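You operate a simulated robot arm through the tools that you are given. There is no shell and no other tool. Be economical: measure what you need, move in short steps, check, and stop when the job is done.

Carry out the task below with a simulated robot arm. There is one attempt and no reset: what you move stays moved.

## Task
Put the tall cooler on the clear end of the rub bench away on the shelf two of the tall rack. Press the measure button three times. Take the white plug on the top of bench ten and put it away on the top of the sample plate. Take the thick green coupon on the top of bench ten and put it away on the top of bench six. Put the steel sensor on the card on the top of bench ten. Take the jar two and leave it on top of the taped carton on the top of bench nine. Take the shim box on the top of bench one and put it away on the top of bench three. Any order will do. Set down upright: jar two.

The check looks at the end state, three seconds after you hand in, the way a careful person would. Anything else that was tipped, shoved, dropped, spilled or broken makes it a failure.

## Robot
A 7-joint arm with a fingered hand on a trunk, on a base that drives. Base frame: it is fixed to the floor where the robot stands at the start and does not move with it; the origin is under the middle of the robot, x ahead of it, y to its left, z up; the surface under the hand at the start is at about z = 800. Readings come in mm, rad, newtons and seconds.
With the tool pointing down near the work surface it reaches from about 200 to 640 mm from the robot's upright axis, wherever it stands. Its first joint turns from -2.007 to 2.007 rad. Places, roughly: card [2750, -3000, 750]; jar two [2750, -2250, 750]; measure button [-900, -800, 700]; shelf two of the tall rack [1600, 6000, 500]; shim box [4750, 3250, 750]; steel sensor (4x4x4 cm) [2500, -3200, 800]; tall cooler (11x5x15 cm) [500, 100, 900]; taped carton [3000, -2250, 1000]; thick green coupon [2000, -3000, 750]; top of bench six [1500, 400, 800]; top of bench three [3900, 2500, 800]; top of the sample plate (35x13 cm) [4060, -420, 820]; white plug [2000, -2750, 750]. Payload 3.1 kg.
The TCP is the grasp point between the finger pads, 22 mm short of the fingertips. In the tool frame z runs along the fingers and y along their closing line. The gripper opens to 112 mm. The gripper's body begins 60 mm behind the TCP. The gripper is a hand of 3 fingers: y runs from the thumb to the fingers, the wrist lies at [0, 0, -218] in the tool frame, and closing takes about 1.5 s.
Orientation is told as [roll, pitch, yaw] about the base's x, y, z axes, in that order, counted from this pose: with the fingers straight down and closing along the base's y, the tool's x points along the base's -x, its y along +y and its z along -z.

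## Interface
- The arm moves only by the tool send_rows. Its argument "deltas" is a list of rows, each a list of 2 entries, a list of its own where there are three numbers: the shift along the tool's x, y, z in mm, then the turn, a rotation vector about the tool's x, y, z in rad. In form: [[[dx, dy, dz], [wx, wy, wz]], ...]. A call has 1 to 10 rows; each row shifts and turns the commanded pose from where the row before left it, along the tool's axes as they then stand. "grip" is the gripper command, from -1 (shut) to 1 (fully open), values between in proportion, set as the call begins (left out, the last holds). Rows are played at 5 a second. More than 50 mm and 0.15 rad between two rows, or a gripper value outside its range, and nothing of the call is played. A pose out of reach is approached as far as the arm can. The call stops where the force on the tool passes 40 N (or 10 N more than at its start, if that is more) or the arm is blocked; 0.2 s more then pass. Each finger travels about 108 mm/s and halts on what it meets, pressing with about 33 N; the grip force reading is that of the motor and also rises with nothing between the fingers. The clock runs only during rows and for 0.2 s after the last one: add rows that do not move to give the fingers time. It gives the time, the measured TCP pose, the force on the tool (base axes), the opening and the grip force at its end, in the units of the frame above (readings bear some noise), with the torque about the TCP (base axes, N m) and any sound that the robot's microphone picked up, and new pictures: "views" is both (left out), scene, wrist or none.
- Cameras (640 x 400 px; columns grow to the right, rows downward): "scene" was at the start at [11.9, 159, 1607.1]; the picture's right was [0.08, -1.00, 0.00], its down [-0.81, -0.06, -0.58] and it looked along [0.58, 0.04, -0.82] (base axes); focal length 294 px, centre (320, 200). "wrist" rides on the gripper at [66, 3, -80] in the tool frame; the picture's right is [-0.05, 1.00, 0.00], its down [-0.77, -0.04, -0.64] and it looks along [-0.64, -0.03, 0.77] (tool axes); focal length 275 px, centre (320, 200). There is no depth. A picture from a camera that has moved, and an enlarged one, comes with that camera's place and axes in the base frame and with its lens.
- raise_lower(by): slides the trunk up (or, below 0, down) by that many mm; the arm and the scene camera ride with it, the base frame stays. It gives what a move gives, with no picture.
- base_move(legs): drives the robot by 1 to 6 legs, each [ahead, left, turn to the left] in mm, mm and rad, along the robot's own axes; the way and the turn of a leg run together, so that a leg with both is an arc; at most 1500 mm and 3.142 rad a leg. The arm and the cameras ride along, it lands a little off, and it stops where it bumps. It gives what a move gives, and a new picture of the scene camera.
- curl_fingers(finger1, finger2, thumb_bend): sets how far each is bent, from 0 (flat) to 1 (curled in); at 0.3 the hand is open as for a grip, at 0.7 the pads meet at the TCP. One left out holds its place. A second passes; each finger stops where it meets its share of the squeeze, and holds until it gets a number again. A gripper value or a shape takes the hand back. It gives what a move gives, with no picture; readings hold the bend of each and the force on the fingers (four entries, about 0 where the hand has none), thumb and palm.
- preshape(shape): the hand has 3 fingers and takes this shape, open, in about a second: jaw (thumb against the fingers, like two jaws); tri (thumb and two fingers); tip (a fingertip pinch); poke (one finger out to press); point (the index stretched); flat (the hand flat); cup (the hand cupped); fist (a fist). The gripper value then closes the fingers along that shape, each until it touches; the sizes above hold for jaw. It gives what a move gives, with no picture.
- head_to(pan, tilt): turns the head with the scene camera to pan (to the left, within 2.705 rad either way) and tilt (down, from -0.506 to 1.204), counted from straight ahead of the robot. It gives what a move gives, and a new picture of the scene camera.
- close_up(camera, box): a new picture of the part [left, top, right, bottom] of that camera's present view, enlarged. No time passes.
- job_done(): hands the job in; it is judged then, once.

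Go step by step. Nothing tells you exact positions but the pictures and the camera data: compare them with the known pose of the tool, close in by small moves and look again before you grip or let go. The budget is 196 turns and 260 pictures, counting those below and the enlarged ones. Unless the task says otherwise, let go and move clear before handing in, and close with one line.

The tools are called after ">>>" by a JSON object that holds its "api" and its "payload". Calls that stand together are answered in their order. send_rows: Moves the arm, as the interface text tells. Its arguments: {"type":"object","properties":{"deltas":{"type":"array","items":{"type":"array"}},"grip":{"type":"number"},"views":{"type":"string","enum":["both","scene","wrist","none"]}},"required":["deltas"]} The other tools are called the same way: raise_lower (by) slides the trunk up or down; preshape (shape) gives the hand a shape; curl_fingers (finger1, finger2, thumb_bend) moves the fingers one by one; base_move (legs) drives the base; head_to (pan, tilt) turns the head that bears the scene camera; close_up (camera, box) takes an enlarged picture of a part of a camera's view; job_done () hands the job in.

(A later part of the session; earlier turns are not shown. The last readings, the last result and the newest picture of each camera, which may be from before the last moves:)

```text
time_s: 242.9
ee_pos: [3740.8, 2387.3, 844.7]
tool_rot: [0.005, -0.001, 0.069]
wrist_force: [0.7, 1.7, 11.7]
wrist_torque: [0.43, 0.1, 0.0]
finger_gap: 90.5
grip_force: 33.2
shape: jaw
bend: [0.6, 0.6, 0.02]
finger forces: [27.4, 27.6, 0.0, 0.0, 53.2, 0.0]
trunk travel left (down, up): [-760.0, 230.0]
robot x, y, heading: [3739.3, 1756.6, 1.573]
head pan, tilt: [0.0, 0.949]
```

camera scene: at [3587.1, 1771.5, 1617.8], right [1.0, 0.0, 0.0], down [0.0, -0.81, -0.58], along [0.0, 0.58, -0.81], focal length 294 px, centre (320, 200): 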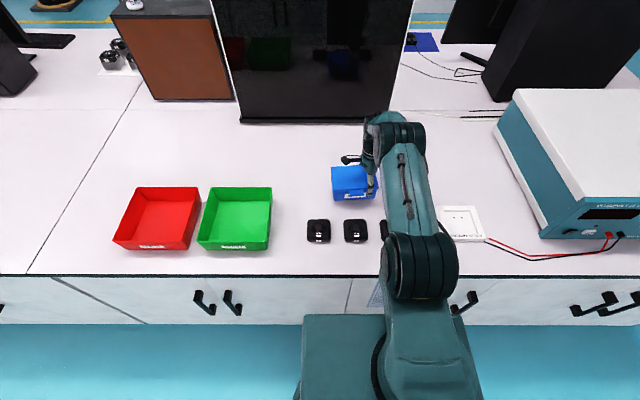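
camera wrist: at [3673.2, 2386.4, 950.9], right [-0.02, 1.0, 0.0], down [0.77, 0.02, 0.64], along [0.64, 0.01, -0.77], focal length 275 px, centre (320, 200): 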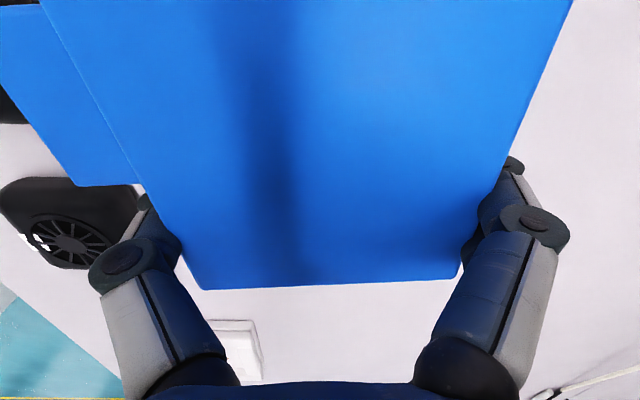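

>>> {"api": "send_rows", "payload": {"deltas": [[[0, 0, -1], [0, 0, 0]], [[0, 0, 0], [0, 0, 0]], [[0, 0, -3], [0, 0, 0]], [[0, 0, 0], [0, 0, 0]], [[0, 0, 0], [0, 0, 0]], [[0, 0, -10], [0, 0, 0]], [[0, 0, -25], [0, 0, 0]], [[0, 0, -40], [0, 0, 0]], [[0, 0, -40], [0, 0, 0]]], "grip": 1, "views": "both"}}

```text
time_s: 244.9
ee_pos: [3741.5, 2388.5, 962.8]
tool_rot: [0.002, 0.001, 0.068]
wrist_force: [0.3, 0.1, -0.2]
wrist_torque: [-0.02, 0.02, 0.01]
finger_gap: 112.0
grip_force: 0.0
shape: jaw
bend: [0.3, 0.3, 0.3]
finger forces: [0.1, 0.1, 0.0, 0.0, 0.0, 0.0]
trunk travel left (down, up): [-760.0, 230.0]
robot x, y, heading: [3741.7, 1756.6, 1.574]
head pan, tilt: [0.0, 0.949]
camera scene: at [3587.1, 1769.8, 1617.8], right [1.0, 0.0, 0.0], down [0.0, -0.81, -0.58], along [0.0, 0.58, -0.81], focal length 294 px, centre (320, 200)
camera wrist: at [3676.6, 2386.2, 1042.6], right [-0.02, 1.0, 0.0], down [0.77, 0.02, 0.64], along [0.64, 0.01, -0.77], focal length 275 px, centre (320, 200)
```

scene: 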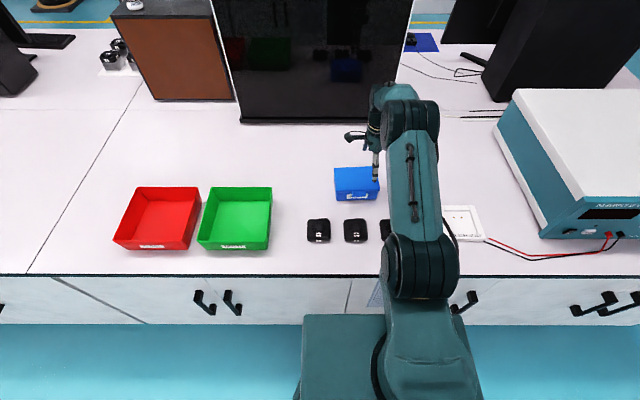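
wrist: 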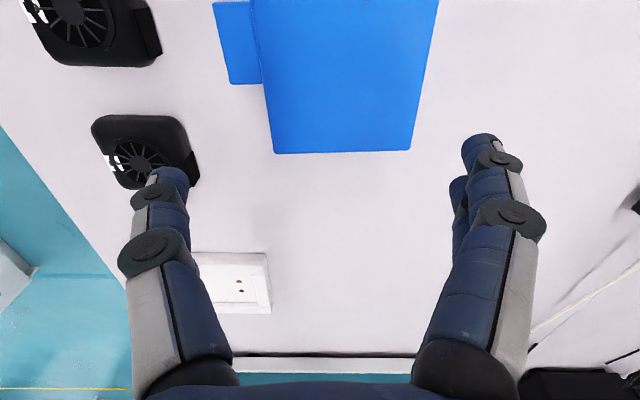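

The box is on bench three. I'll back off, straighten the wrist, and look south-east for a route to bench ten.

>>> {"api": "base_move", "payload": {"legs": [[-380, 0, 0]]}}

>>> {"api": "send_rows", "payload": {"deltas": [[[18, 0, -10], [0, 0, -0.145]], [[18, 0, -10], [0, 0, -0.145]], [[18, 0, -10], [0, 0, -0.145]], [[18, 0, -10], [0, 0, -0.145]], [[18, 0, -10], [0, 0, -0.145]], [[18, 0, -10], [0, 0, -0.145]], [[18, 0, -10], [0, 0, -0.145]], [[18, 0, -10], [0, 0, -0.145]], [[18, 0, -10], [0, 0, -0.145]], [[18, 0, -10], [0, 0, -0.145]]], "views": "none"}}

>>> {"api": "head_to", "payload": {"pan": -2.2, "tilt": 0.25}}

```text
time_s: 247.3
ee_pos: [3745.2, 2008.6, 961.8]
tool_rot: [0.002, 0.001, 0.064]
wrist_force: [0.1, -0.1, 0.2]
wrist_torque: [-0.01, -0.01, 0.01]
finger_gap: 112.1
grip_force: 0.1
shape: jaw
bend: [0.3, 0.3, 0.3]
finger forces: [0.0, 0.1, 0.1, 0.0, 0.0, 0.0]
trunk travel left (down, up): [-760.0, 230.0]
robot x, y, heading: [3739.4, 1379.4, 1.565]
head pan, tilt: [0.0, 0.949]
camera scene: at [3587.2, 1390.6, 1617.8], right [1.0, 0.0, 0.0], down [0.0, -0.81, -0.58], along [0.0, 0.58, -0.81], focal length 294 px, centre (320, 200)
```

scene: 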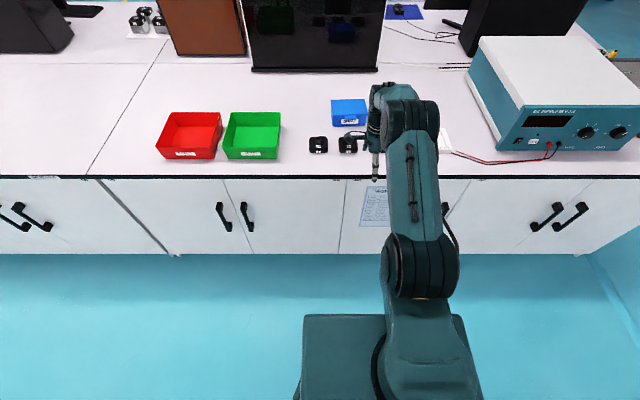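

```text
time_s: 249.5
ee_pos: [3622.0, 1901.7, 1061.4]
tool_rot: [0.001, -0.002, 1.518]
wrist_force: [-0.3, 0.3, -0.5]
wrist_torque: [0.02, 0.0, 0.0]
finger_gap: 112.1
grip_force: 0.1
shape: jaw
bend: [0.3, 0.3, 0.3]
finger forces: [0.0, 0.1, 0.0, 0.1, 0.0, 0.0]
trunk travel left (down, up): [-760.0, 230.0]
robot x, y, heading: [3741.2, 1377.4, 1.567]
head pan, tilt: [0.0, 0.949]
```

```text
time_s: 251.6
ee_pos: [3621.6, 1902.2, 1061.2]
tool_rot: [-0.001, -0.001, 1.514]
wrist_force: [-0.2, -0.3, 0.1]
wrist_torque: [0.01, 0.0, 0.0]
finger_gap: 112.1
grip_force: 0.0
shape: jaw
bend: [0.3, 0.3, 0.3]
finger forces: [0.0, 0.1, 0.0, 0.0, 0.0, 0.1]
trunk travel left (down, up): [-760.0, 230.0]
robot x, y, heading: [3740.0, 1378.9, 1.567]
head pan, tilt: [-2.201, 0.25]
camera scene: at [3662.5, 1263.4, 1678.5], right [-0.59, -0.81, 0.0], down [-0.2, 0.15, -0.97], along [0.78, -0.57, -0.25], focal length 294 px, centre (320, 200)
```

scene: 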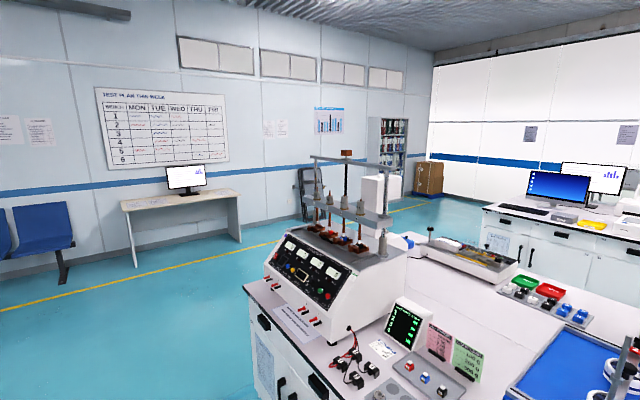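

The route around the island's east end (x ≈ 5066) is open. I'll drive to the aisle north of bench nine, facing south.

>>> {"api": "base_move", "payload": {"legs": [[0, 0, -1.567], [1450, 0, 0], [530, 0, 0], [0, 0, -1.57], [1400, 0, 0], [1370, 0, 0]]}}

>>> {"api": "head_to", "payload": {"pan": -1.2, "tilt": 0.35}}

```text
time_s: 282.2
ee_pos: [5905.5, -1921.7, 1060.3]
tool_rot: [0.001, -0.004, -1.606]
wrist_force: [-0.8, 0.3, -0.3]
wrist_torque: [-0.01, 0.01, -0.01]
finger_gap: 111.9
grip_force: 0.1
shape: jaw
bend: [0.3, 0.3, 0.3]
finger forces: [0.0, 0.0, 0.0, 0.1, 0.0, 0.0]
trunk travel left (down, up): [-760.0, 230.0]
robot x, y, heading: [5774.2, -1399.8, -1.551]
head pan, tilt: [-2.201, 0.25]
camera scene: at [5849.8, -1283.8, 1678.5], right [0.57, 0.82, 0.0], down [0.2, -0.14, -0.97], along [-0.79, 0.56, -0.25], focal length 294 px, centre (320, 200)
```

scene: 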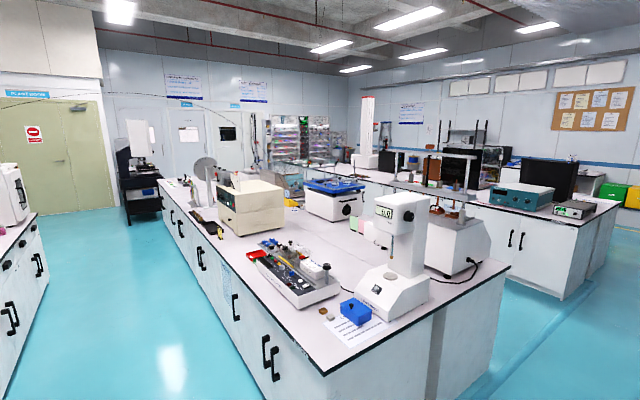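

```text
time_s: 283.4
ee_pos: [5905.1, -1921.2, 1061.6]
tool_rot: [0.001, -0.003, -1.603]
wrist_force: [-0.5, -0.2, 0.6]
wrist_torque: [0.0, -0.01, 0.03]
finger_gap: 112.1
grip_force: 0.1
shape: jaw
bend: [0.3, 0.3, 0.3]
finger forces: [0.0, 0.0, 0.0, 0.0, 0.0, 0.1]
trunk travel left (down, up): [-760.0, 230.0]
robot x, y, heading: [5776.3, -1403.7, -1.55]
head pan, tilt: [-1.201, 0.351]
camera scene: at [5840.2, -1372.4, 1669.0], right [-0.38, 0.93, 0.0], down [0.32, 0.13, -0.94], along [-0.87, -0.36, -0.34], focal length 294 px, centre (320, 200)
```

scene: 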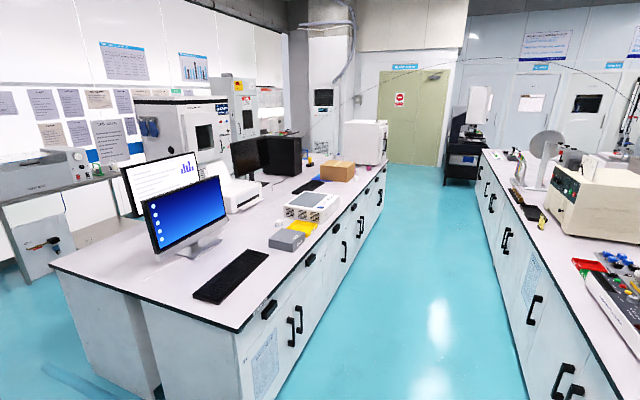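

The taped carton is on the north row further west. I'll drive along the aisle to it.

>>> {"api": "base_move", "payload": {"legs": [[0, -1480, -0.02], [0, -1480, 0]]}}

>>> {"api": "head_to", "payload": {"pan": 0, "tilt": 0.7}}

```text
time_s: 297.8
ee_pos: [2909.1, -1891.7, 1060.9]
tool_rot: [0.0, -0.002, -1.656]
wrist_force: [-0.6, 0.1, 0.3]
wrist_torque: [0.03, 0.01, -0.01]
finger_gap: 111.9
grip_force: 0.1
shape: jaw
bend: [0.3, 0.3, 0.3]
finger forces: [0.0, 0.0, 0.0, 0.0, 0.1, 0.0]
trunk travel left (down, up): [-760.0, 230.0]
robot x, y, heading: [2803.3, -1363.2, -1.6]
head pan, tilt: [-1.201, 0.351]
camera scene: at [2871.4, -1339.4, 1669.0], right [-0.33, 0.94, 0.0], down [0.32, 0.11, -0.94], along [-0.89, -0.31, -0.34], focal length 294 px, centre (320, 200)
```

scene: 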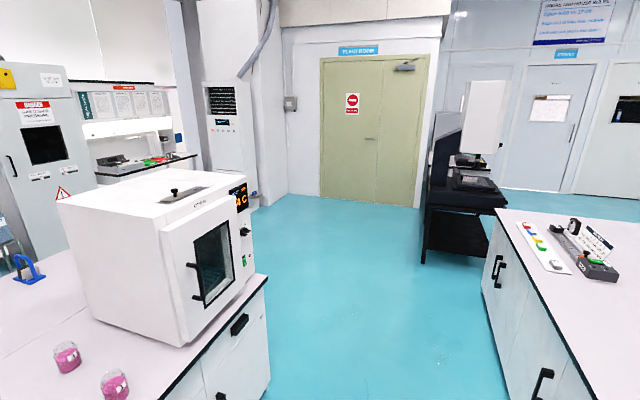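

```text
time_s: 299.1
ee_pos: [2909.1, -1891.1, 1059.7]
tool_rot: [0.0, 0.0, -1.655]
wrist_force: [0.3, 0.0, 0.5]
wrist_torque: [0.01, -0.02, -0.03]
finger_gap: 112.0
grip_force: 0.0
shape: jaw
bend: [0.3, 0.3, 0.3]
finger forces: [0.0, 0.0, 0.1, 0.1, 0.1, 0.1]
trunk travel left (down, up): [-760.0, 230.0]
robot x, y, heading: [2800.5, -1365.1, -1.601]
head pan, tilt: [0.0, 0.7]
camera scene: at [2956.8, -1393.3, 1637.6], right [-1.0, 0.03, 0.0], down [0.02, 0.64, -0.77], along [-0.02, -0.76, -0.64], focal length 294 px, centre (320, 200)
```

scene: 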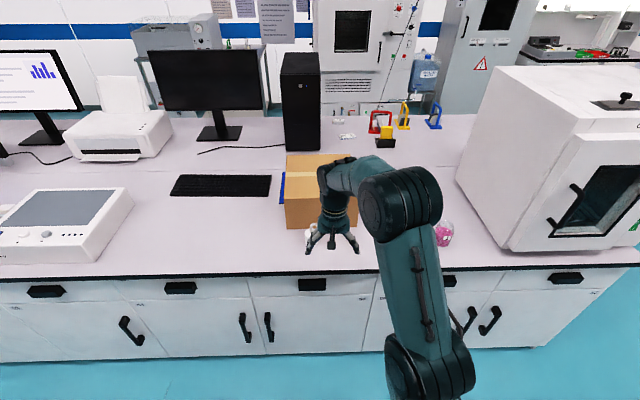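

>>> {"api": "head_to", "payload": {"pan": -0.8, "tilt": 0.7}}

>>> {"api": "close_up", "payload": {"camera": "scene", "box": [60, 140, 260, 270]}}

```text
time_s: 300.3
ee_pos: [2909.0, -1890.5, 1060.9]
tool_rot: [-0.001, -0.002, -1.654]
wrist_force: [0.2, 0.2, -0.2]
wrist_torque: [-0.02, 0.02, 0.06]
finger_gap: 112.1
grip_force: 0.0
shape: jaw
bend: [0.3, 0.3, 0.3]
finger forces: [0.0, 0.1, 0.1, 0.0, 0.1, 0.0]
trunk travel left (down, up): [-760.0, 230.0]
robot x, y, heading: [2802.8, -1364.8, -1.6]
head pan, tilt: [-0.799, 0.7]
camera scene: at [2896.8, -1365.9, 1637.6], right [-0.68, 0.74, 0.0], down [0.47, 0.44, -0.76], along [-0.56, -0.52, -0.64], focal length 294 px, centre (320, 200)
```

scene: 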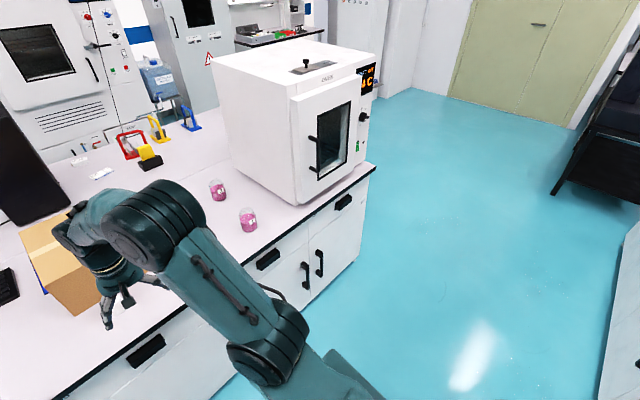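

```text
3.08 times, centred on (160, 205) of scene
camera zoom: at [2896.8, -1365.9, 1637.6], right [-0.68, 0.74, 0.0], down [0.47, 0.44, -0.76], along [-0.56, -0.52, -0.64], focal length 905 px, centre (812, 185)
```

zoom: 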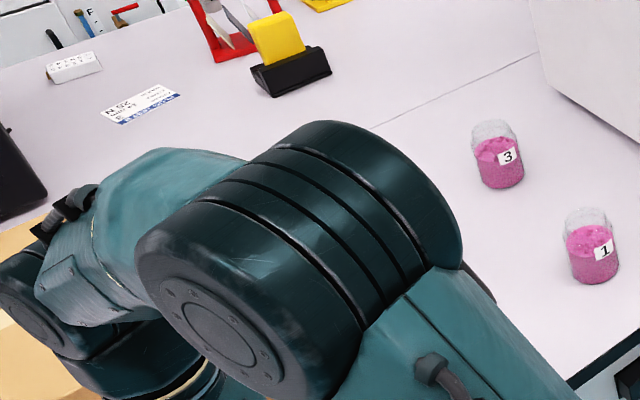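

Jars 3 and 1 are visible; jar two must be hidden behind the arm. I'll move the hand aside to the left and look.

>>> {"api": "send_rows", "payload": {"deltas": [[[0, 45, -15], [0, 0, 0]], [[0, 45, -15], [0, 0, 0]], [[0, 45, -15], [0, 0, 0]], [[0, 45, -15], [0, 0, 0]], [[0, 45, -15], [0, 0, 0]]], "views": "none"}}

>>> {"api": "head_to", "payload": {"pan": -0.2, "tilt": 0.75}}

```text
time_s: 301.5
ee_pos: [3120.8, -1904.0, 1132.9]
tool_rot: [-0.001, 0.0, -1.654]
wrist_force: [0.5, 0.7, 1.2]
wrist_torque: [0.0, 0.03, 0.0]
finger_gap: 112.1
grip_force: 0.0
shape: jaw
bend: [0.3, 0.3, 0.3]
finger forces: [0.1, 0.0, 0.0, 0.1, 0.1, 0.1]
out of reach, approached as far as the arm can: row 5
trunk travel left (down, up): [-760.0, 230.0]
robot x, y, heading: [2803.0, -1362.1, -1.604]
head pan, tilt: [-0.799, 0.7]
```

```text
time_s: 302.5
ee_pos: [3120.5, -1903.8, 1132.7]
tool_rot: [0.0, -0.002, -1.655]
wrist_force: [-0.3, -0.6, -0.1]
wrist_torque: [0.0, -0.02, -0.01]
finger_gap: 111.9
grip_force: 0.2
shape: jaw
bend: [0.3, 0.3, 0.3]
finger forces: [0.0, 0.1, 0.0, 0.0, 0.1, 0.0]
trunk travel left (down, up): [-760.0, 230.0]
robot x, y, heading: [2802.5, -1361.8, -1.597]
head pan, tilt: [-0.201, 0.75]
camera scene: at [2940.4, -1389.0, 1633.4], right [-0.97, 0.23, 0.0], down [0.16, 0.66, -0.73], along [-0.17, -0.71, -0.68], focal length 294 px, centre (320, 200)
```

scene: 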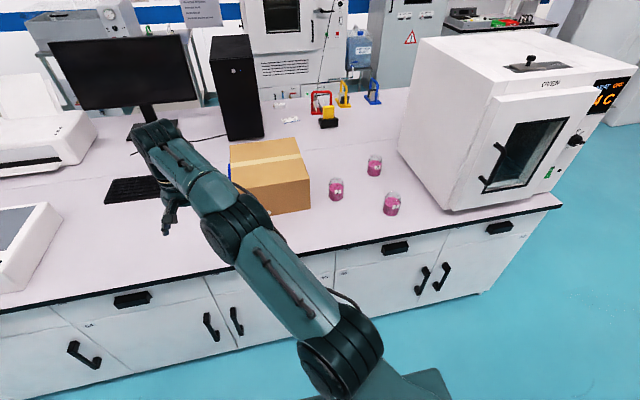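

>>> {"api": "close_up", "payload": {"camera": "scene", "box": [220, 120, 420, 245]}}

```text
3.20 times, centred on (320, 182) of scene
camera zoom: at [2940.4, -1389.0, 1633.4], right [-0.97, 0.23, 0.0], down [0.16, 0.66, -0.73], along [-0.17, -0.71, -0.68], focal length 941 px, centre (320, 256)
```

zoom: 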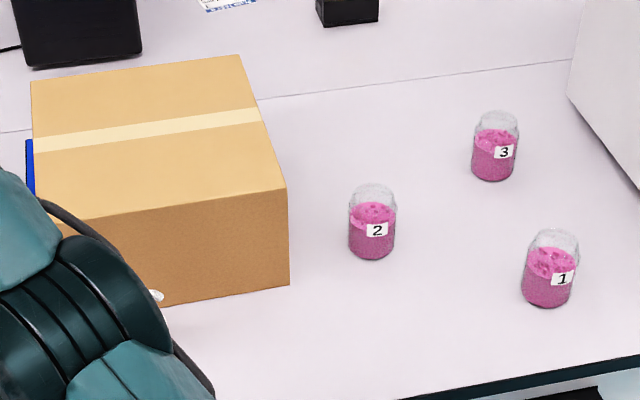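

Jar two stands at about (2666, -2243), and the carton top is at z ≈ 956 (x 2783–3065, y -2216 to -2512). I'll raise the trunk, swing the hand right in front of the jar, and tilt it.

>>> {"api": "raise_lower", "payload": {"by": 190}}

>>> {"api": "send_rows", "payload": {"deltas": [[[0, -44, 15], [0, 0, 0]], [[0, -44, 15], [0, 0, 0]], [[0, -44, 15], [0, 0, 0]], [[0, -44, 15], [0, 0, 0]], [[0, -44, 15], [0, 0, 0]], [[0, -44, 15], [0, 0, 0]], [[0, -44, 15], [0, 0, 0]], [[0, -44, 15], [0, 0, 0]], [[0, -44, 15], [0, 0, 0]], [[0, -40, 15], [0, 0, 0]]], "views": "none"}}

>>> {"api": "send_rows", "payload": {"deltas": [[[0, 0, 40], [0, -0.14, 0]], [[0, 0, 40], [0, -0.14, 0]], [[5, 0, 35], [0, -0.14, 0]], [[15, 0, 30], [0, -0.14, 0]], [[20, 0, 30], [0, -0.14, 0]]], "views": "none"}}

```text
time_s: 304.6
ee_pos: [3120.2, -1905.3, 1322.5]
tool_rot: [-0.001, -0.002, -1.655]
wrist_force: [0.6, 1.0, 0.9]
wrist_torque: [0.03, -0.02, 0.02]
finger_gap: 111.9
grip_force: 0.2
shape: jaw
bend: [0.3, 0.3, 0.3]
finger forces: [0.0, 0.0, 0.0, 0.0, 0.0, 0.1]
trunk travel left (down, up): [-950.0, 40.0]
robot x, y, heading: [2804.8, -1361.6, -1.601]
head pan, tilt: [-0.201, 0.75]
```

```text
time_s: 306.8
ee_pos: [2683.0, -1865.2, 1172.6]
tool_rot: [0.0, -0.001, -1.654]
wrist_force: [0.6, -0.2, -0.5]
wrist_torque: [0.0, 0.01, 0.01]
finger_gap: 111.9
grip_force: 0.0
shape: jaw
bend: [0.3, 0.3, 0.3]
finger forces: [0.0, 0.0, 0.0, 0.0, 0.0, 0.0]
trunk travel left (down, up): [-950.0, 40.0]
robot x, y, heading: [2801.7, -1362.7, -1.606]
head pan, tilt: [-0.201, 0.75]
```

```text
time_s: 308.0
ee_pos: [2682.4, -1878.9, 988.2]
tool_rot: [0.001, -0.702, -1.657]
wrist_force: [-0.6, 0.3, 0.1]
wrist_torque: [0.0, 0.0, -0.01]
finger_gap: 111.7
grip_force: 0.0
shape: jaw
bend: [0.3, 0.3, 0.3]
finger forces: [0.1, 0.0, 0.0, 0.0, 0.0, 0.0]
trunk travel left (down, up): [-950.0, 40.0]
robot x, y, heading: [2806.0, -1365.1, -1.601]
head pan, tilt: [-0.201, 0.75]
```

>>> {"api": "base_move", "payload": {"legs": [[270, 0, 0]]}}

>>> {"api": "close_up", "payload": {"camera": "wrist", "box": [0, 0, 640, 400]}}

```text
time_s: 309.9
ee_pos: [2677.4, -2152.5, 988.1]
tool_rot: [-0.001, -0.702, -1.65]
wrist_force: [-0.1, 0.5, -0.1]
wrist_torque: [0.01, 0.03, 0.01]
finger_gap: 111.8
grip_force: 0.1
shape: jaw
bend: [0.3, 0.3, 0.3]
finger forces: [0.0, 0.0, 0.0, 0.1, 0.0, 0.0]
trunk travel left (down, up): [-950.0, 40.0]
robot x, y, heading: [2795.8, -1634.3, -1.598]
head pan, tilt: [-0.201, 0.75]
camera scene: at [2932.6, -1663.4, 1823.4], right [-0.97, 0.23, 0.0], down [0.15, 0.66, -0.73], along [-0.17, -0.71, -0.68], focal length 294 px, centre (320, 200)
```

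scene: 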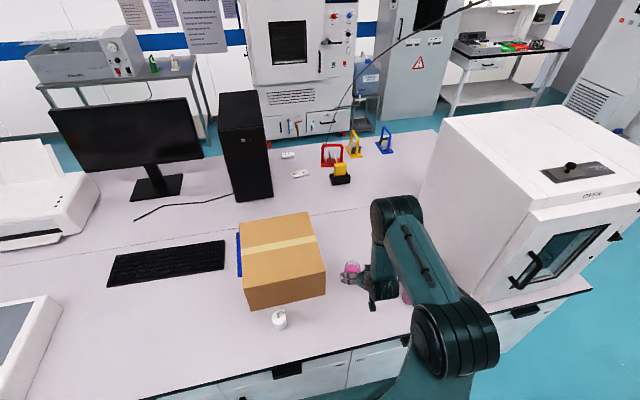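

```text
1.00 times, centred on (320, 200) of wrist (not enlarged: the box is as wide or as high as the picture)
camera zoom: at [2688.3, -2052.0, 1006.8], right [0.99, -0.12, 0.03], down [-0.05, -0.18, 0.98], along [-0.11, -0.98, -0.18], focal length 275 px, centre (320, 200)
```

zoom: 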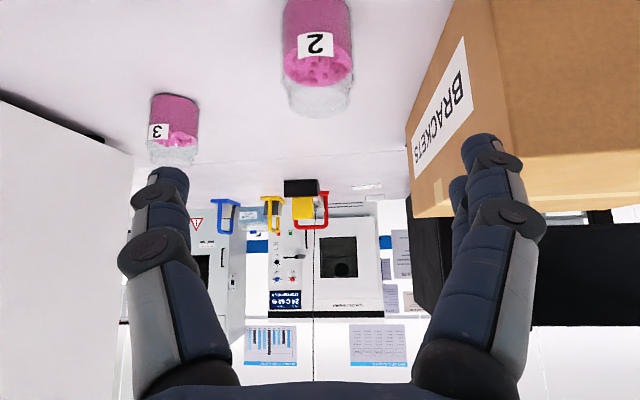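

>>> {"api": "send_rows", "payload": {"deltas": [[[20.9, -2, 0], [0, 0, 0]], [[0, 0, 40], [0, 0, 0]], [[0, 0, 40], [0, 0, 0]], [[0, 0, 40], [0, 0, 0]]], "views": "wrist"}}

```text
time_s: 310.9
ee_pos: [2671.7, -2215.7, 882.6]
tool_rot: [-0.001, -0.7, -1.653]
wrist_force: [-0.1, -1.2, -0.3]
wrist_torque: [0.02, 0.01, -0.03]
finger_gap: 111.9
grip_force: 0.0
shape: jaw
bend: [0.3, 0.3, 0.3]
finger forces: [0.0, 0.0, 0.0, 0.1, 0.0, 0.0]
trunk travel left (down, up): [-950.0, 40.0]
robot x, y, heading: [2800.0, -1638.7, -1.596]
head pan, tilt: [-0.201, 0.75]
camera wrist: at [2681.8, -2114.0, 902.1], right [0.99, -0.12, 0.03], down [-0.05, -0.18, 0.98], along [-0.11, -0.98, -0.18], focal length 275 px, centre (320, 200)
```

wrist: 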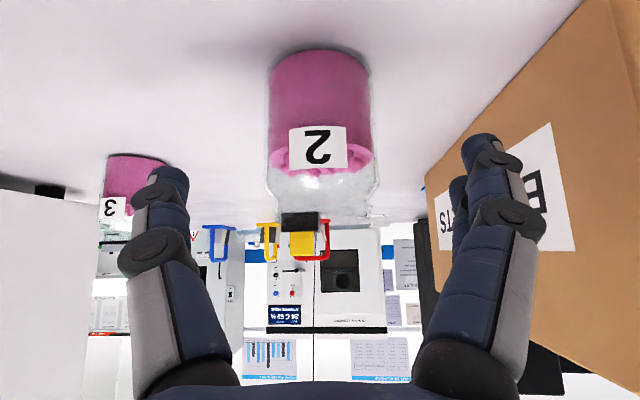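

>>> {"api": "send_rows", "payload": {"deltas": [[[0, 0, 25], [0, 0, 0]], [[0, 0, 22], [0, 0, 0]], [[0, 0, 0], [0, 0, 0]]], "views": "wrist"}}

>>> {"api": "send_rows", "payload": {"deltas": [[[0, 0, 0], [0, 0, 0]], [[0, 0, 0], [0, 0, 0]], [[0, 0, 0], [0, 0, 0]], [[0, 0, 0], [0, 0, 0]], [[0, 0, 0], [0, 0, 0]], [[0, 0, 0], [0, 0, 0]]], "grip": -1, "views": "wrist"}}

```text
time_s: 311.7
ee_pos: [2668.1, -2244.8, 848.5]
tool_rot: [0.0, -0.701, -1.651]
wrist_force: [-0.3, 0.4, 0.4]
wrist_torque: [0.01, 0.03, 0.02]
finger_gap: 112.0
grip_force: 0.1
shape: jaw
bend: [0.3, 0.3, 0.3]
finger forces: [0.0, 0.1, 0.1, 0.0, 0.0, 0.0]
trunk travel left (down, up): [-950.0, 40.0]
robot x, y, heading: [2797.8, -1638.6, -1.599]
head pan, tilt: [-0.201, 0.75]
camera wrist: at [2678.7, -2143.6, 866.3], right [0.99, -0.12, 0.03], down [-0.05, -0.18, 0.98], along [-0.11, -0.98, -0.18], focal length 275 px, centre (320, 200)
```

wrist: 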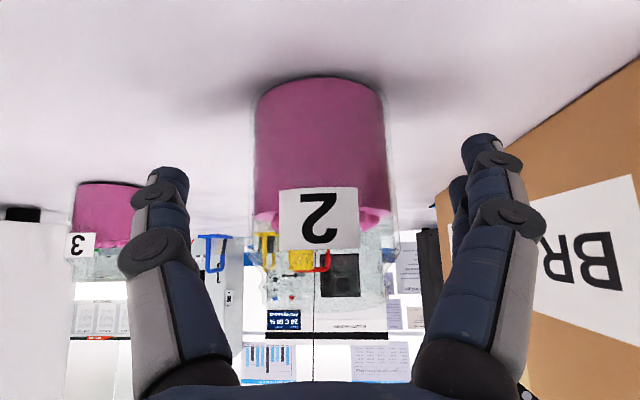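

```text
time_s: 313.1
ee_pos: [2667.2, -2244.5, 846.4]
tool_rot: [0.0, -0.7, -1.651]
wrist_force: [0.9, -0.4, 0.1]
wrist_torque: [0.02, 0.0, 0.02]
finger_gap: 53.7
grip_force: 33.3
shape: jaw
bend: [0.73, 0.72, 0.7]
finger forces: [12.7, 14.5, 0.0, 0.0, 29.2, 0.1]
trunk travel left (down, up): [-950.0, 40.0]
robot x, y, heading: [2799.7, -1638.4, -1.604]
head pan, tilt: [-0.201, 0.75]
camera wrist: at [2678.7, -2144.1, 866.3], right [0.99, -0.12, 0.03], down [-0.05, -0.18, 0.98], along [-0.11, -0.98, -0.18], focal length 275 px, centre (320, 200)
```

wrist: 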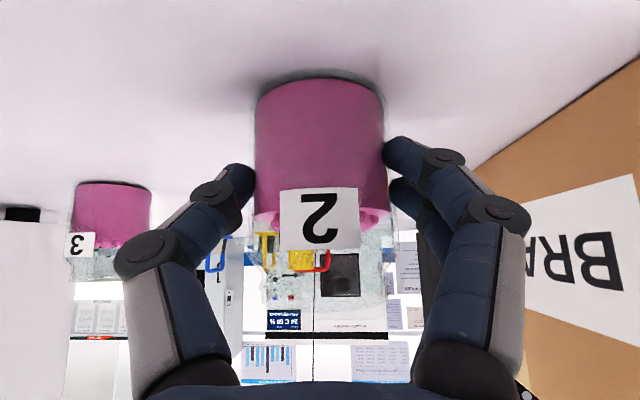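

Gripped at 54 mm. I'll lift straight up.

>>> {"api": "send_rows", "payload": {"deltas": [[[-6.4, 0, -7.7], [0, 0, 0]], [[-25.8, 0, -30.6], [0, 0, 0]], [[-25.8, 0, -30.6], [0, 0, 0]], [[-25.8, 0, -30.6], [0, 0, 0]], [[-25.8, 0, -30.6], [0, 0, 0]], [[-25.8, 0, -30.6], [0, 0, 0]]], "views": "both"}}

```text
time_s: 314.5
ee_pos: [2668.6, -2244.3, 1059.6]
tool_rot: [0.0, -0.701, -1.651]
wrist_force: [-0.3, 0.0, -1.9]
wrist_torque: [0.07, -0.02, -0.01]
finger_gap: 53.1
grip_force: 32.4
shape: jaw
bend: [0.73, 0.72, 0.7]
finger forces: [12.9, 14.4, 0.1, 0.0, 29.1, 0.0]
trunk travel left (down, up): [-950.0, 40.0]
robot x, y, heading: [2795.5, -1637.9, -1.599]
head pan, tilt: [-0.201, 0.75]
camera scene: at [2933.1, -1663.3, 1823.3], right [-0.97, 0.23, 0.0], down [0.15, 0.66, -0.73], along [-0.17, -0.71, -0.68], focal length 294 px, centre (320, 200)
camera wrist: at [2680.2, -2142.1, 1077.7], right [0.99, -0.12, 0.03], down [-0.05, -0.17, 0.98], along [-0.11, -0.98, -0.18], focal length 275 px, centre (320, 200)
```

scene: 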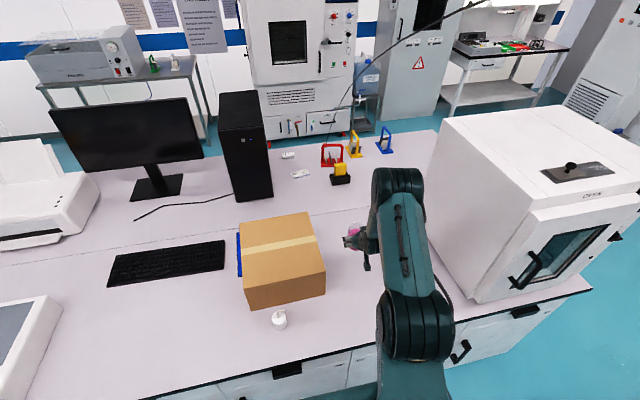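
wrist: 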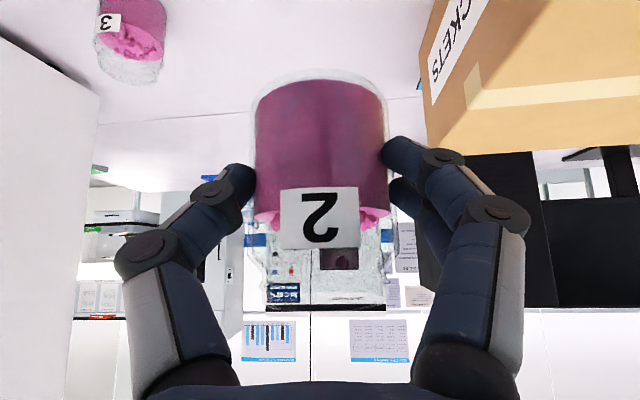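

>>> {"api": "send_rows", "payload": {"deltas": [[[0, 43.4, 0], [0, 0, 0]], [[0, 43.4, 0], [0, 0, 0]], [[0, 43.4, 0], [0, 0, 0]], [[0, 43.4, 0], [0, 0, 0]], [[0, 43.4, 0], [0, 0, 0]], [[-26.4, 0, 22.3], [0, 0, 0]], [[-26.4, 0, 22.3], [0, 0, 0]]], "views": "both"}}

```text
time_s: 316.1
ee_pos: [2878.9, -2330.6, 1055.9]
tool_rot: [-0.002, -0.7, -1.65]
wrist_force: [0.2, 0.2, -2.2]
wrist_torque: [0.05, 0.02, -0.01]
finger_gap: 52.8
grip_force: 33.0
shape: jaw
bend: [0.73, 0.72, 0.7]
finger forces: [12.7, 14.5, 0.0, 0.1, 29.0, 0.0]
trunk travel left (down, up): [-950.0, 40.0]
robot x, y, heading: [2801.1, -1644.2, -1.6]
head pan, tilt: [-0.201, 0.75]
camera scene: at [2933.7, -1665.7, 1823.3], right [-0.97, 0.23, 0.0], down [0.15, 0.67, -0.73], along [-0.17, -0.71, -0.68], focal length 294 px, centre (320, 200)
camera wrist: at [2890.4, -2229.6, 1074.9], right [0.99, -0.12, 0.03], down [-0.05, -0.18, 0.98], along [-0.11, -0.98, -0.18], focal length 275 px, centre (320, 200)
```

scene: 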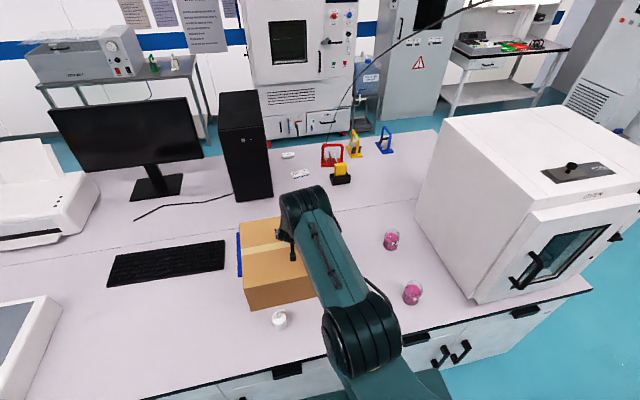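
wrist: 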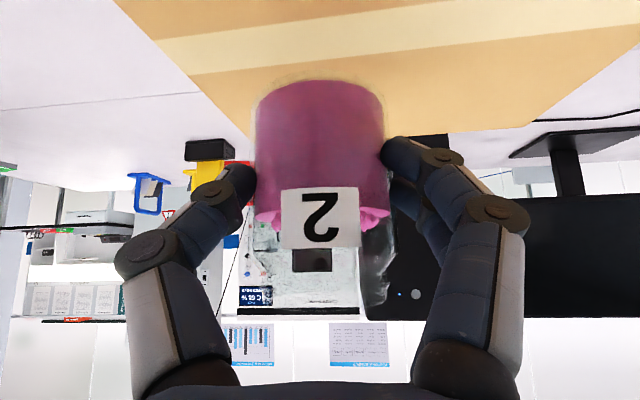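

>>> {"api": "send_rows", "payload": {"deltas": [[[16, 0, 19], [0, 0, 0]], [[13, 0, 15.3], [0, 0, 0]], [[1.9, 0, 2.3], [0, 0, 0]], [[1.3, 0, 1.5], [0, 0, 0]], [[0, 0, 0], [0, 0, 0]]], "views": "wrist"}}

```text
time_s: 317.3
ee_pos: [2876.7, -2329.6, 1007.9]
tool_rot: [0.0, -0.702, -1.653]
wrist_force: [-0.9, -1.3, 1.3]
wrist_torque: [0.04, -0.03, 0.01]
finger_gap: 52.3
grip_force: 33.7
shape: jaw
bend: [0.73, 0.72, 0.7]
finger forces: [13.2, 14.1, 0.1, 0.0, 29.4, 0.1]
trunk travel left (down, up): [-950.0, 40.0]
robot x, y, heading: [2794.8, -1640.0, -1.595]
head pan, tilt: [-0.201, 0.75]
camera wrist: at [2888.1, -2230.4, 1026.2], right [0.99, -0.12, 0.03], down [-0.05, -0.17, 0.98], along [-0.11, -0.98, -0.18], focal length 275 px, centre (320, 200)
```

wrist: 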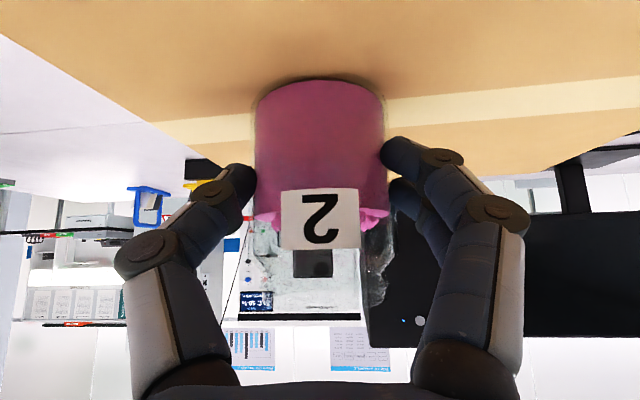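

>>> {"api": "send_rows", "payload": {"deltas": [[[0.6, 0, 0.8], [0, 0, 0]], [[0, 0, 0], [0, 0, 0]], [[0, 0, 0], [0, 0, 0]]], "views": "none"}}

>>> {"api": "send_rows", "payload": {"deltas": [[[0, 0, 0], [0, 0, 0]], [[0, 0, 0], [0, 0, 0]], [[0, 0, 0], [0, 0, 0]], [[0, 0, 0], [0, 0, 0]], [[0, 0, 0], [0, 0, 0]], [[0, 0, 0], [0, 0, 0]], [[0, 0, -15], [0, 0, 0]], [[0, 0, -35], [0, 0, 0]], [[0, 0, -40], [0, 0, 0]], [[0, 0, -40], [0, 0, 0]]], "grip": 1, "views": "wrist"}}

```text
time_s: 318.1
ee_pos: [2876.8, -2331.4, 1007.4]
tool_rot: [-0.001, -0.703, -1.653]
wrist_force: [-1.2, -3.3, 6.8]
wrist_torque: [-0.05, 0.03, 0.02]
finger_gap: 52.4
grip_force: 33.0
shape: jaw
bend: [0.73, 0.72, 0.7]
finger forces: [12.8, 14.2, 0.0, 0.1, 29.7, 0.0]
trunk travel left (down, up): [-950.0, 40.0]
robot x, y, heading: [2796.0, -1643.1, -1.602]
head pan, tilt: [-0.201, 0.75]
```

```text
time_s: 320.3
ee_pos: [2886.3, -2244.7, 1107.2]
tool_rot: [-0.002, -0.703, -1.65]
wrist_force: [-0.8, 0.1, -0.6]
wrist_torque: [0.03, 0.02, -0.02]
finger_gap: 112.3
grip_force: 0.2
shape: jaw
bend: [0.3, 0.3, 0.3]
finger forces: [0.1, 0.0, 0.0, 0.0, 0.1, 0.0]
trunk travel left (down, up): [-950.0, 40.0]
robot x, y, heading: [2795.1, -1642.4, -1.596]
head pan, tilt: [-0.201, 0.75]
camera wrist: at [2897.3, -2143.9, 1125.4], right [0.99, -0.12, 0.03], down [-0.05, -0.17, 0.98], along [-0.11, -0.98, -0.18], focal length 275 px, centre (320, 200)
```

wrist: 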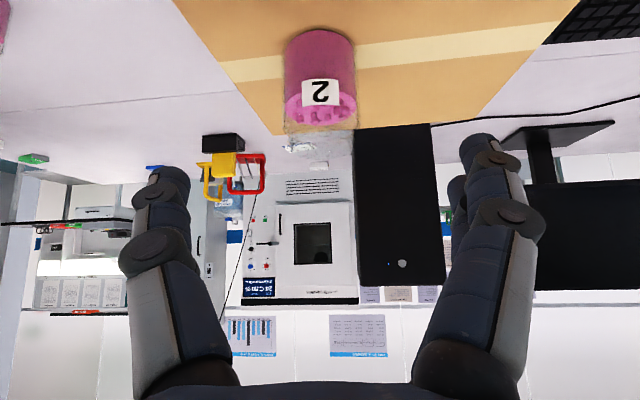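

Jar two stands upright on the carton. I'll back off and drive west to look at bench ten from its west end.

>>> {"api": "base_move", "payload": {"legs": [[-260, 0, 0.03], [0, -1450, 0], [0, -350, 0]]}}

>>> {"api": "head_to", "payload": {"pan": 0.35, "tilt": 0.4}}

```text
time_s: 325.5
ee_pos: [2281.2, -1976.8, 1107.3]
tool_rot: [-0.001, -0.698, -1.597]
wrist_force: [22.4, 2.6, -2.5]
wrist_torque: [0.06, -0.35, 0.1]
finger_gap: 110.4
grip_force: 0.0
shape: jaw
bend: [0.3, 0.3, 0.39]
finger forces: [0.0, 0.1, 0.0, 0.0, 22.1, 0.1]
trunk travel left (down, up): [-950.0, 40.0]
robot x, y, heading: [2164.6, -1375.6, -1.566]
head pan, tilt: [-0.201, 0.75]
stopped in leg 2: the force on the tool passed its limit at 45 N (the readings are from after the stop); the commanded pose is now the measured one
camera scene: at [2300.3, -1395.9, 1823.5], right [-0.98, 0.2, 0.0], down [0.14, 0.67, -0.73], along [-0.15, -0.72, -0.68], focal length 294 px, centre (320, 200)
```

scene: 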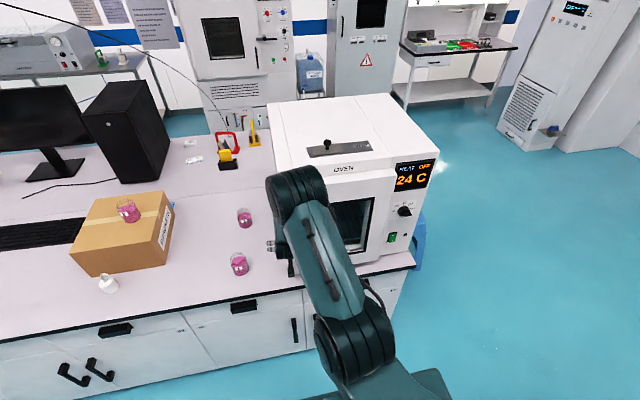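

```text
time_s: 326.5
ee_pos: [2280.9, -1977.6, 1106.4]
tool_rot: [-0.004, -0.7, -1.602]
wrist_force: [21.5, 4.9, 1.8]
wrist_torque: [0.0, -0.15, -0.03]
finger_gap: 110.2
grip_force: 0.1
shape: jaw
bend: [0.3, 0.3, 0.39]
finger forces: [0.0, 0.1, 0.1, 0.0, 22.0, 0.0]
trunk travel left (down, up): [-950.0, 40.0]
robot x, y, heading: [2163.1, -1378.3, -1.572]
head pan, tilt: [0.351, 0.4]
camera scene: at [2356.7, -1402.0, 1853.7], right [-0.94, -0.34, 0.0], down [-0.14, 0.37, -0.92], along [0.31, -0.87, -0.39], focal length 294 px, centre (320, 200)
```

scene: 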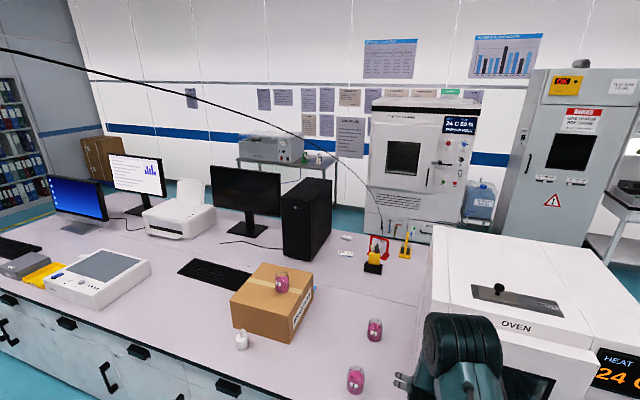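

The thumb has touched the oven's side because the arm was still reaching forward. I'll move off it to the east, back away, and check that the oven hasn't shifted.

>>> {"api": "base_move", "payload": {"legs": [[0, 60, 0], [-180, 0, 0]]}}

>>> {"api": "head_to", "payload": {"pan": -0.2, "tilt": 0.75}}

```text
time_s: 328.6
ee_pos: [2335.2, -1800.1, 1104.2]
tool_rot: [0.001, -0.7, -1.61]
wrist_force: [0.0, 0.6, -0.3]
wrist_torque: [0.01, -0.04, -0.01]
finger_gap: 111.8
grip_force: 0.0
shape: jaw
bend: [0.3, 0.3, 0.3]
finger forces: [0.0, 0.1, 0.0, 0.1, 0.0, 0.0]
trunk travel left (down, up): [-950.0, 40.0]
robot x, y, heading: [2227.4, -1197.7, -1.574]
head pan, tilt: [0.351, 0.4]
camera scene: at [2409.2, -1226.0, 1854.5], right [-0.94, -0.34, 0.0], down [-0.13, 0.37, -0.92], along [0.31, -0.87, -0.39], focal length 294 px, centre (320, 200)
```

scene: 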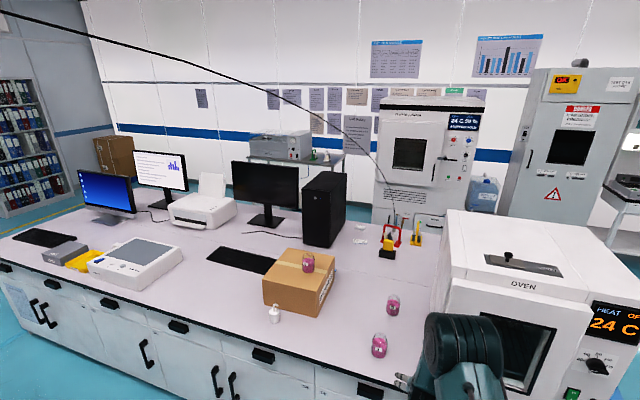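

```text
time_s: 329.6
ee_pos: [2335.5, -1800.6, 1105.2]
tool_rot: [0.0, -0.698, -1.607]
wrist_force: [-0.4, -1.0, 0.0]
wrist_torque: [0.0, 0.01, -0.02]
finger_gap: 111.7
grip_force: 0.0
shape: jaw
bend: [0.3, 0.3, 0.3]
finger forces: [0.1, 0.0, 0.0, 0.0, 0.0, 0.0]
trunk travel left (down, up): [-950.0, 40.0]
robot x, y, heading: [2226.9, -1199.0, -1.572]
head pan, tilt: [-0.201, 0.75]
camera scene: at [2361.3, -1219.3, 1823.4], right [-0.98, 0.2, 0.0], down [0.14, 0.67, -0.73], along [-0.15, -0.72, -0.68], focal length 294 px, centre (320, 200)
```

scene: 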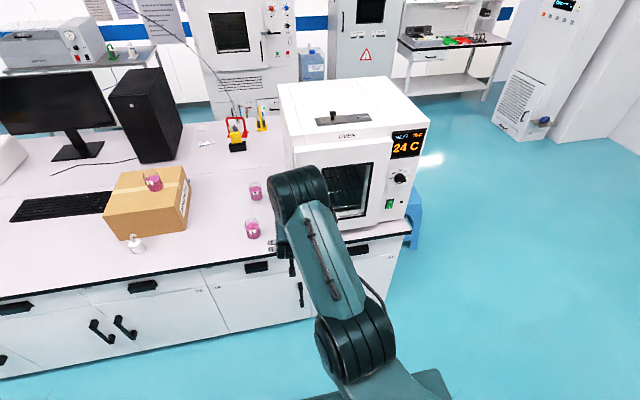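

The oven looks undisturbed. I'll tuck the arm properly first, then continue west.

>>> {"api": "send_rows", "payload": {"deltas": [[[34, 0, -29], [0, 0, 0]], [[34, 0, -29], [0, 0, 0]], [[34, 0, -29], [0, 0, 0]], [[34, 0, -29], [0, 0, 0]], [[34, 0, -29], [0, 0, 0]]], "views": "none"}}

>>> {"api": "base_move", "payload": {"legs": [[130, 0, 0], [0, -1180, 0]]}}

>>> {"api": "head_to", "payload": {"pan": 0.5, "tilt": 0.5}}

```text
time_s: 330.8
ee_pos: [2343.1, -1575.8, 1109.0]
tool_rot: [0.005, -0.701, -1.602]
wrist_force: [-0.8, -0.3, -0.2]
wrist_torque: [-0.04, -0.1, 0.08]
finger_gap: 111.7
grip_force: 0.0
shape: jaw
bend: [0.3, 0.3, 0.3]
finger forces: [0.0, 0.1, 0.0, 0.0, 0.0, 0.1]
trunk travel left (down, up): [-950.0, 40.0]
robot x, y, heading: [2223.1, -1196.2, -1.58]
head pan, tilt: [-0.201, 0.75]
```

```text
time_s: 337.7
ee_pos: [1147.9, -1699.7, 1108.7]
tool_rot: [-0.001, -0.699, -1.619]
wrist_force: [-0.4, 0.3, -0.1]
wrist_torque: [0.0, -0.02, -0.04]
finger_gap: 112.1
grip_force: 0.1
shape: jaw
bend: [0.3, 0.3, 0.3]
finger forces: [0.0, 0.0, 0.0, 0.0, 0.0, 0.0]
trunk travel left (down, up): [-950.0, 40.0]
robot x, y, heading: [1031.9, -1315.1, -1.586]
head pan, tilt: [-0.201, 0.75]
camera scene: at [1168.2, -1339.8, 1823.3], right [-0.98, 0.21, 0.0], down [0.14, 0.67, -0.73], along [-0.16, -0.71, -0.68], focal length 294 px, centre (320, 200)
```

scene: 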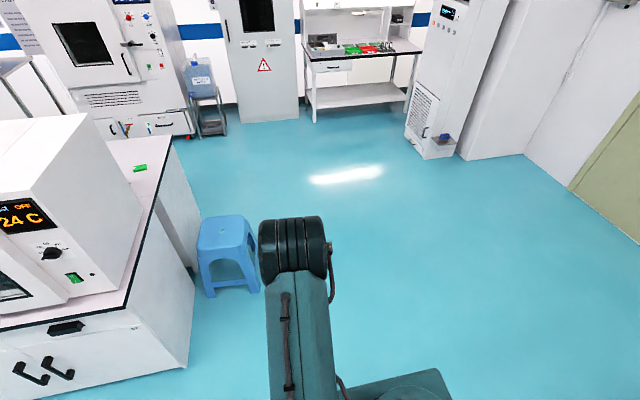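

```text
time_s: 338.8
ee_pos: [1148.2, -1698.3, 1108.5]
tool_rot: [0.0, -0.697, -1.618]
wrist_force: [-0.3, 0.5, -1.1]
wrist_torque: [-0.04, 0.01, 0.02]
finger_gap: 111.9
grip_force: 0.0
shape: jaw
bend: [0.3, 0.3, 0.3]
finger forces: [0.0, 0.1, 0.0, 0.1, 0.1, 0.1]
trunk travel left (down, up): [-950.0, 40.0]
robot x, y, heading: [1032.8, -1315.1, -1.583]
head pan, tilt: [0.499, 0.499]
camera scene: at [1227.9, -1339.3, 1845.3], right [-0.88, -0.47, 0.0], down [-0.22, 0.42, -0.88], along [0.41, -0.78, -0.48], focal length 294 px, centre (320, 200)
```

scene: 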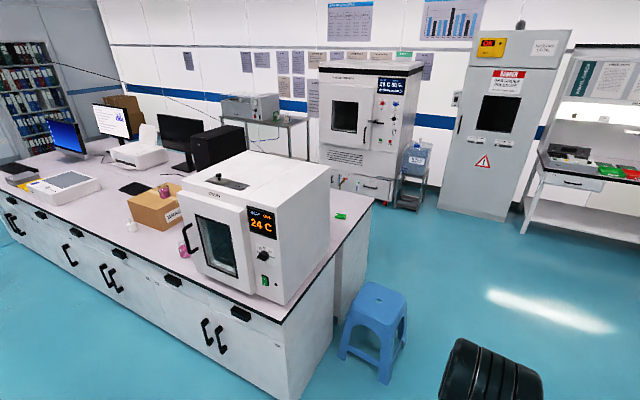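

Bench ten's items are best reached from the south aisle. I'll go around the west end, keeping away from the stool, and face north.

>>> {"api": "base_move", "payload": {"legs": [[1400, 0, 0], [1060, 0, 0], [0, 0, 1.577], [0, 0, 1.577], [0, -1480, 0]]}}

>>> {"api": "head_to", "payload": {"pan": 0, "tilt": 0.7}}

```text
time_s: 365.4
ee_pos: [2364.8, -3386.3, 1108.7]
tool_rot: [0.0, -0.698, 1.546]
wrist_force: [-0.1, -0.1, 0.7]
wrist_torque: [-0.05, -0.02, 0.01]
finger_gap: 112.0
grip_force: 0.0
shape: jaw
bend: [0.3, 0.3, 0.3]
finger forces: [0.0, 0.0, 0.0, 0.1, 0.1, 0.0]
trunk travel left (down, up): [-950.0, 40.0]
robot x, y, heading: [2487.7, -3764.1, 1.578]
head pan, tilt: [0.499, 0.499]
camera scene: at [2291.8, -3746.8, 1845.3], right [0.87, 0.49, 0.0], down [0.23, -0.42, -0.88], along [-0.43, 0.77, -0.48], focal length 294 px, centre (320, 200)
```

scene: 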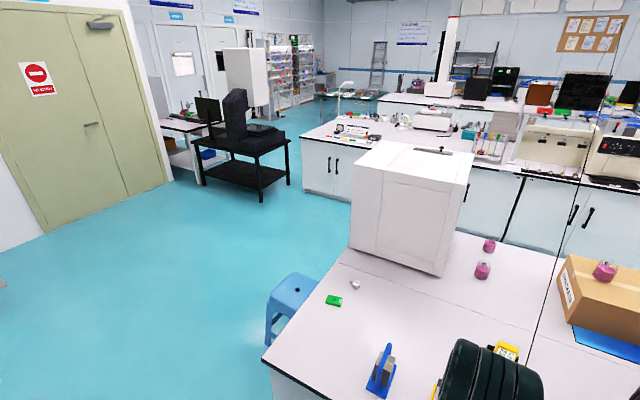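

```text
time_s: 366.3
ee_pos: [2364.8, -3387.2, 1107.9]
tool_rot: [0.001, -0.697, 1.547]
wrist_force: [0.0, 0.2, 0.2]
wrist_torque: [0.02, -0.01, -0.05]
finger_gap: 112.0
grip_force: 0.0
shape: jaw
bend: [0.3, 0.3, 0.3]
finger forces: [0.0, 0.0, 0.1, 0.1, 0.0, 0.0]
trunk travel left (down, up): [-950.0, 40.0]
robot x, y, heading: [2487.9, -3763.4, 1.579]
head pan, tilt: [0.0, 0.7]
camera scene: at [2335.1, -3741.3, 1827.6], right [1.0, 0.01, 0.0], down [0.01, -0.64, -0.77], along [-0.01, 0.77, -0.64], focal length 294 px, centre (320, 200)
```

scene: 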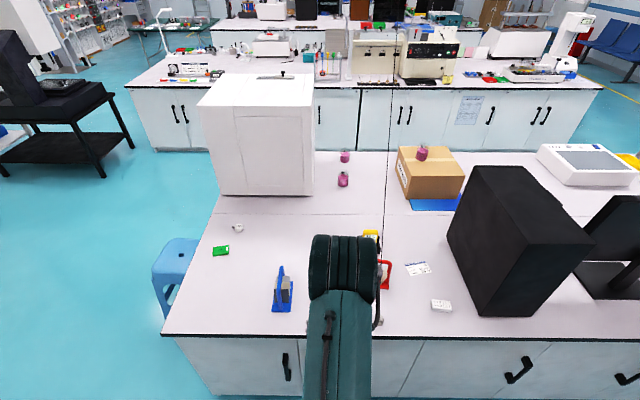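

>>> {"api": "close_up", "payload": {"camera": "scene", "box": [190, 200, 310, 290]}}

>>> {"api": "close_up", "payload": {"camera": "scene", "box": [350, 220, 470, 340]}}

```text
4.44 times, centred on (250, 245) of scene
camera zoom: at [2335.1, -3741.3, 1827.6], right [1.0, 0.01, 0.0], down [0.01, -0.64, -0.77], along [-0.01, 0.77, -0.64], focal length 1307 px, centre (631, 0)
```

zoom: 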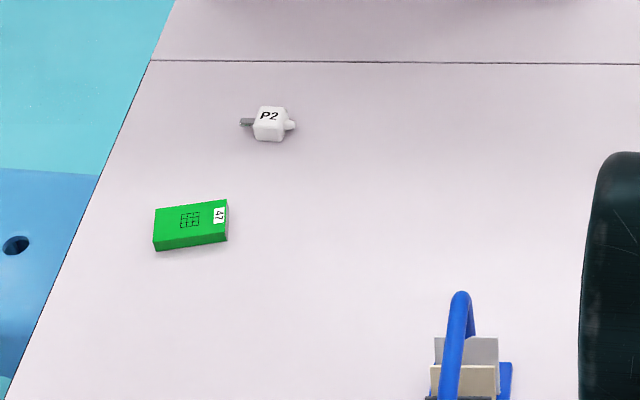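

```text
3.33 times, centred on (410, 280) of scene
camera zoom: at [2335.1, -3741.3, 1827.6], right [1.0, 0.01, 0.0], down [0.01, -0.64, -0.77], along [-0.01, 0.77, -0.64], focal length 980 px, centre (20, -67)
```

zoom: 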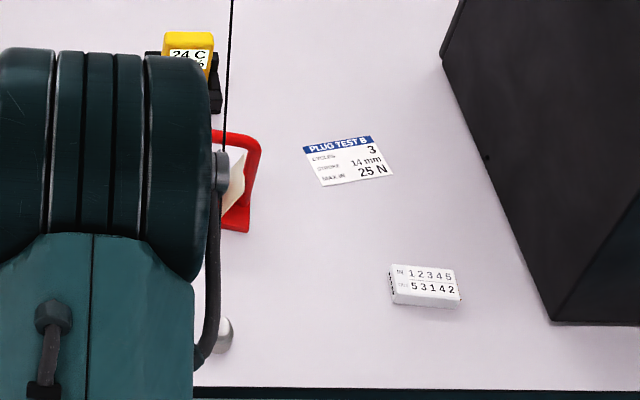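

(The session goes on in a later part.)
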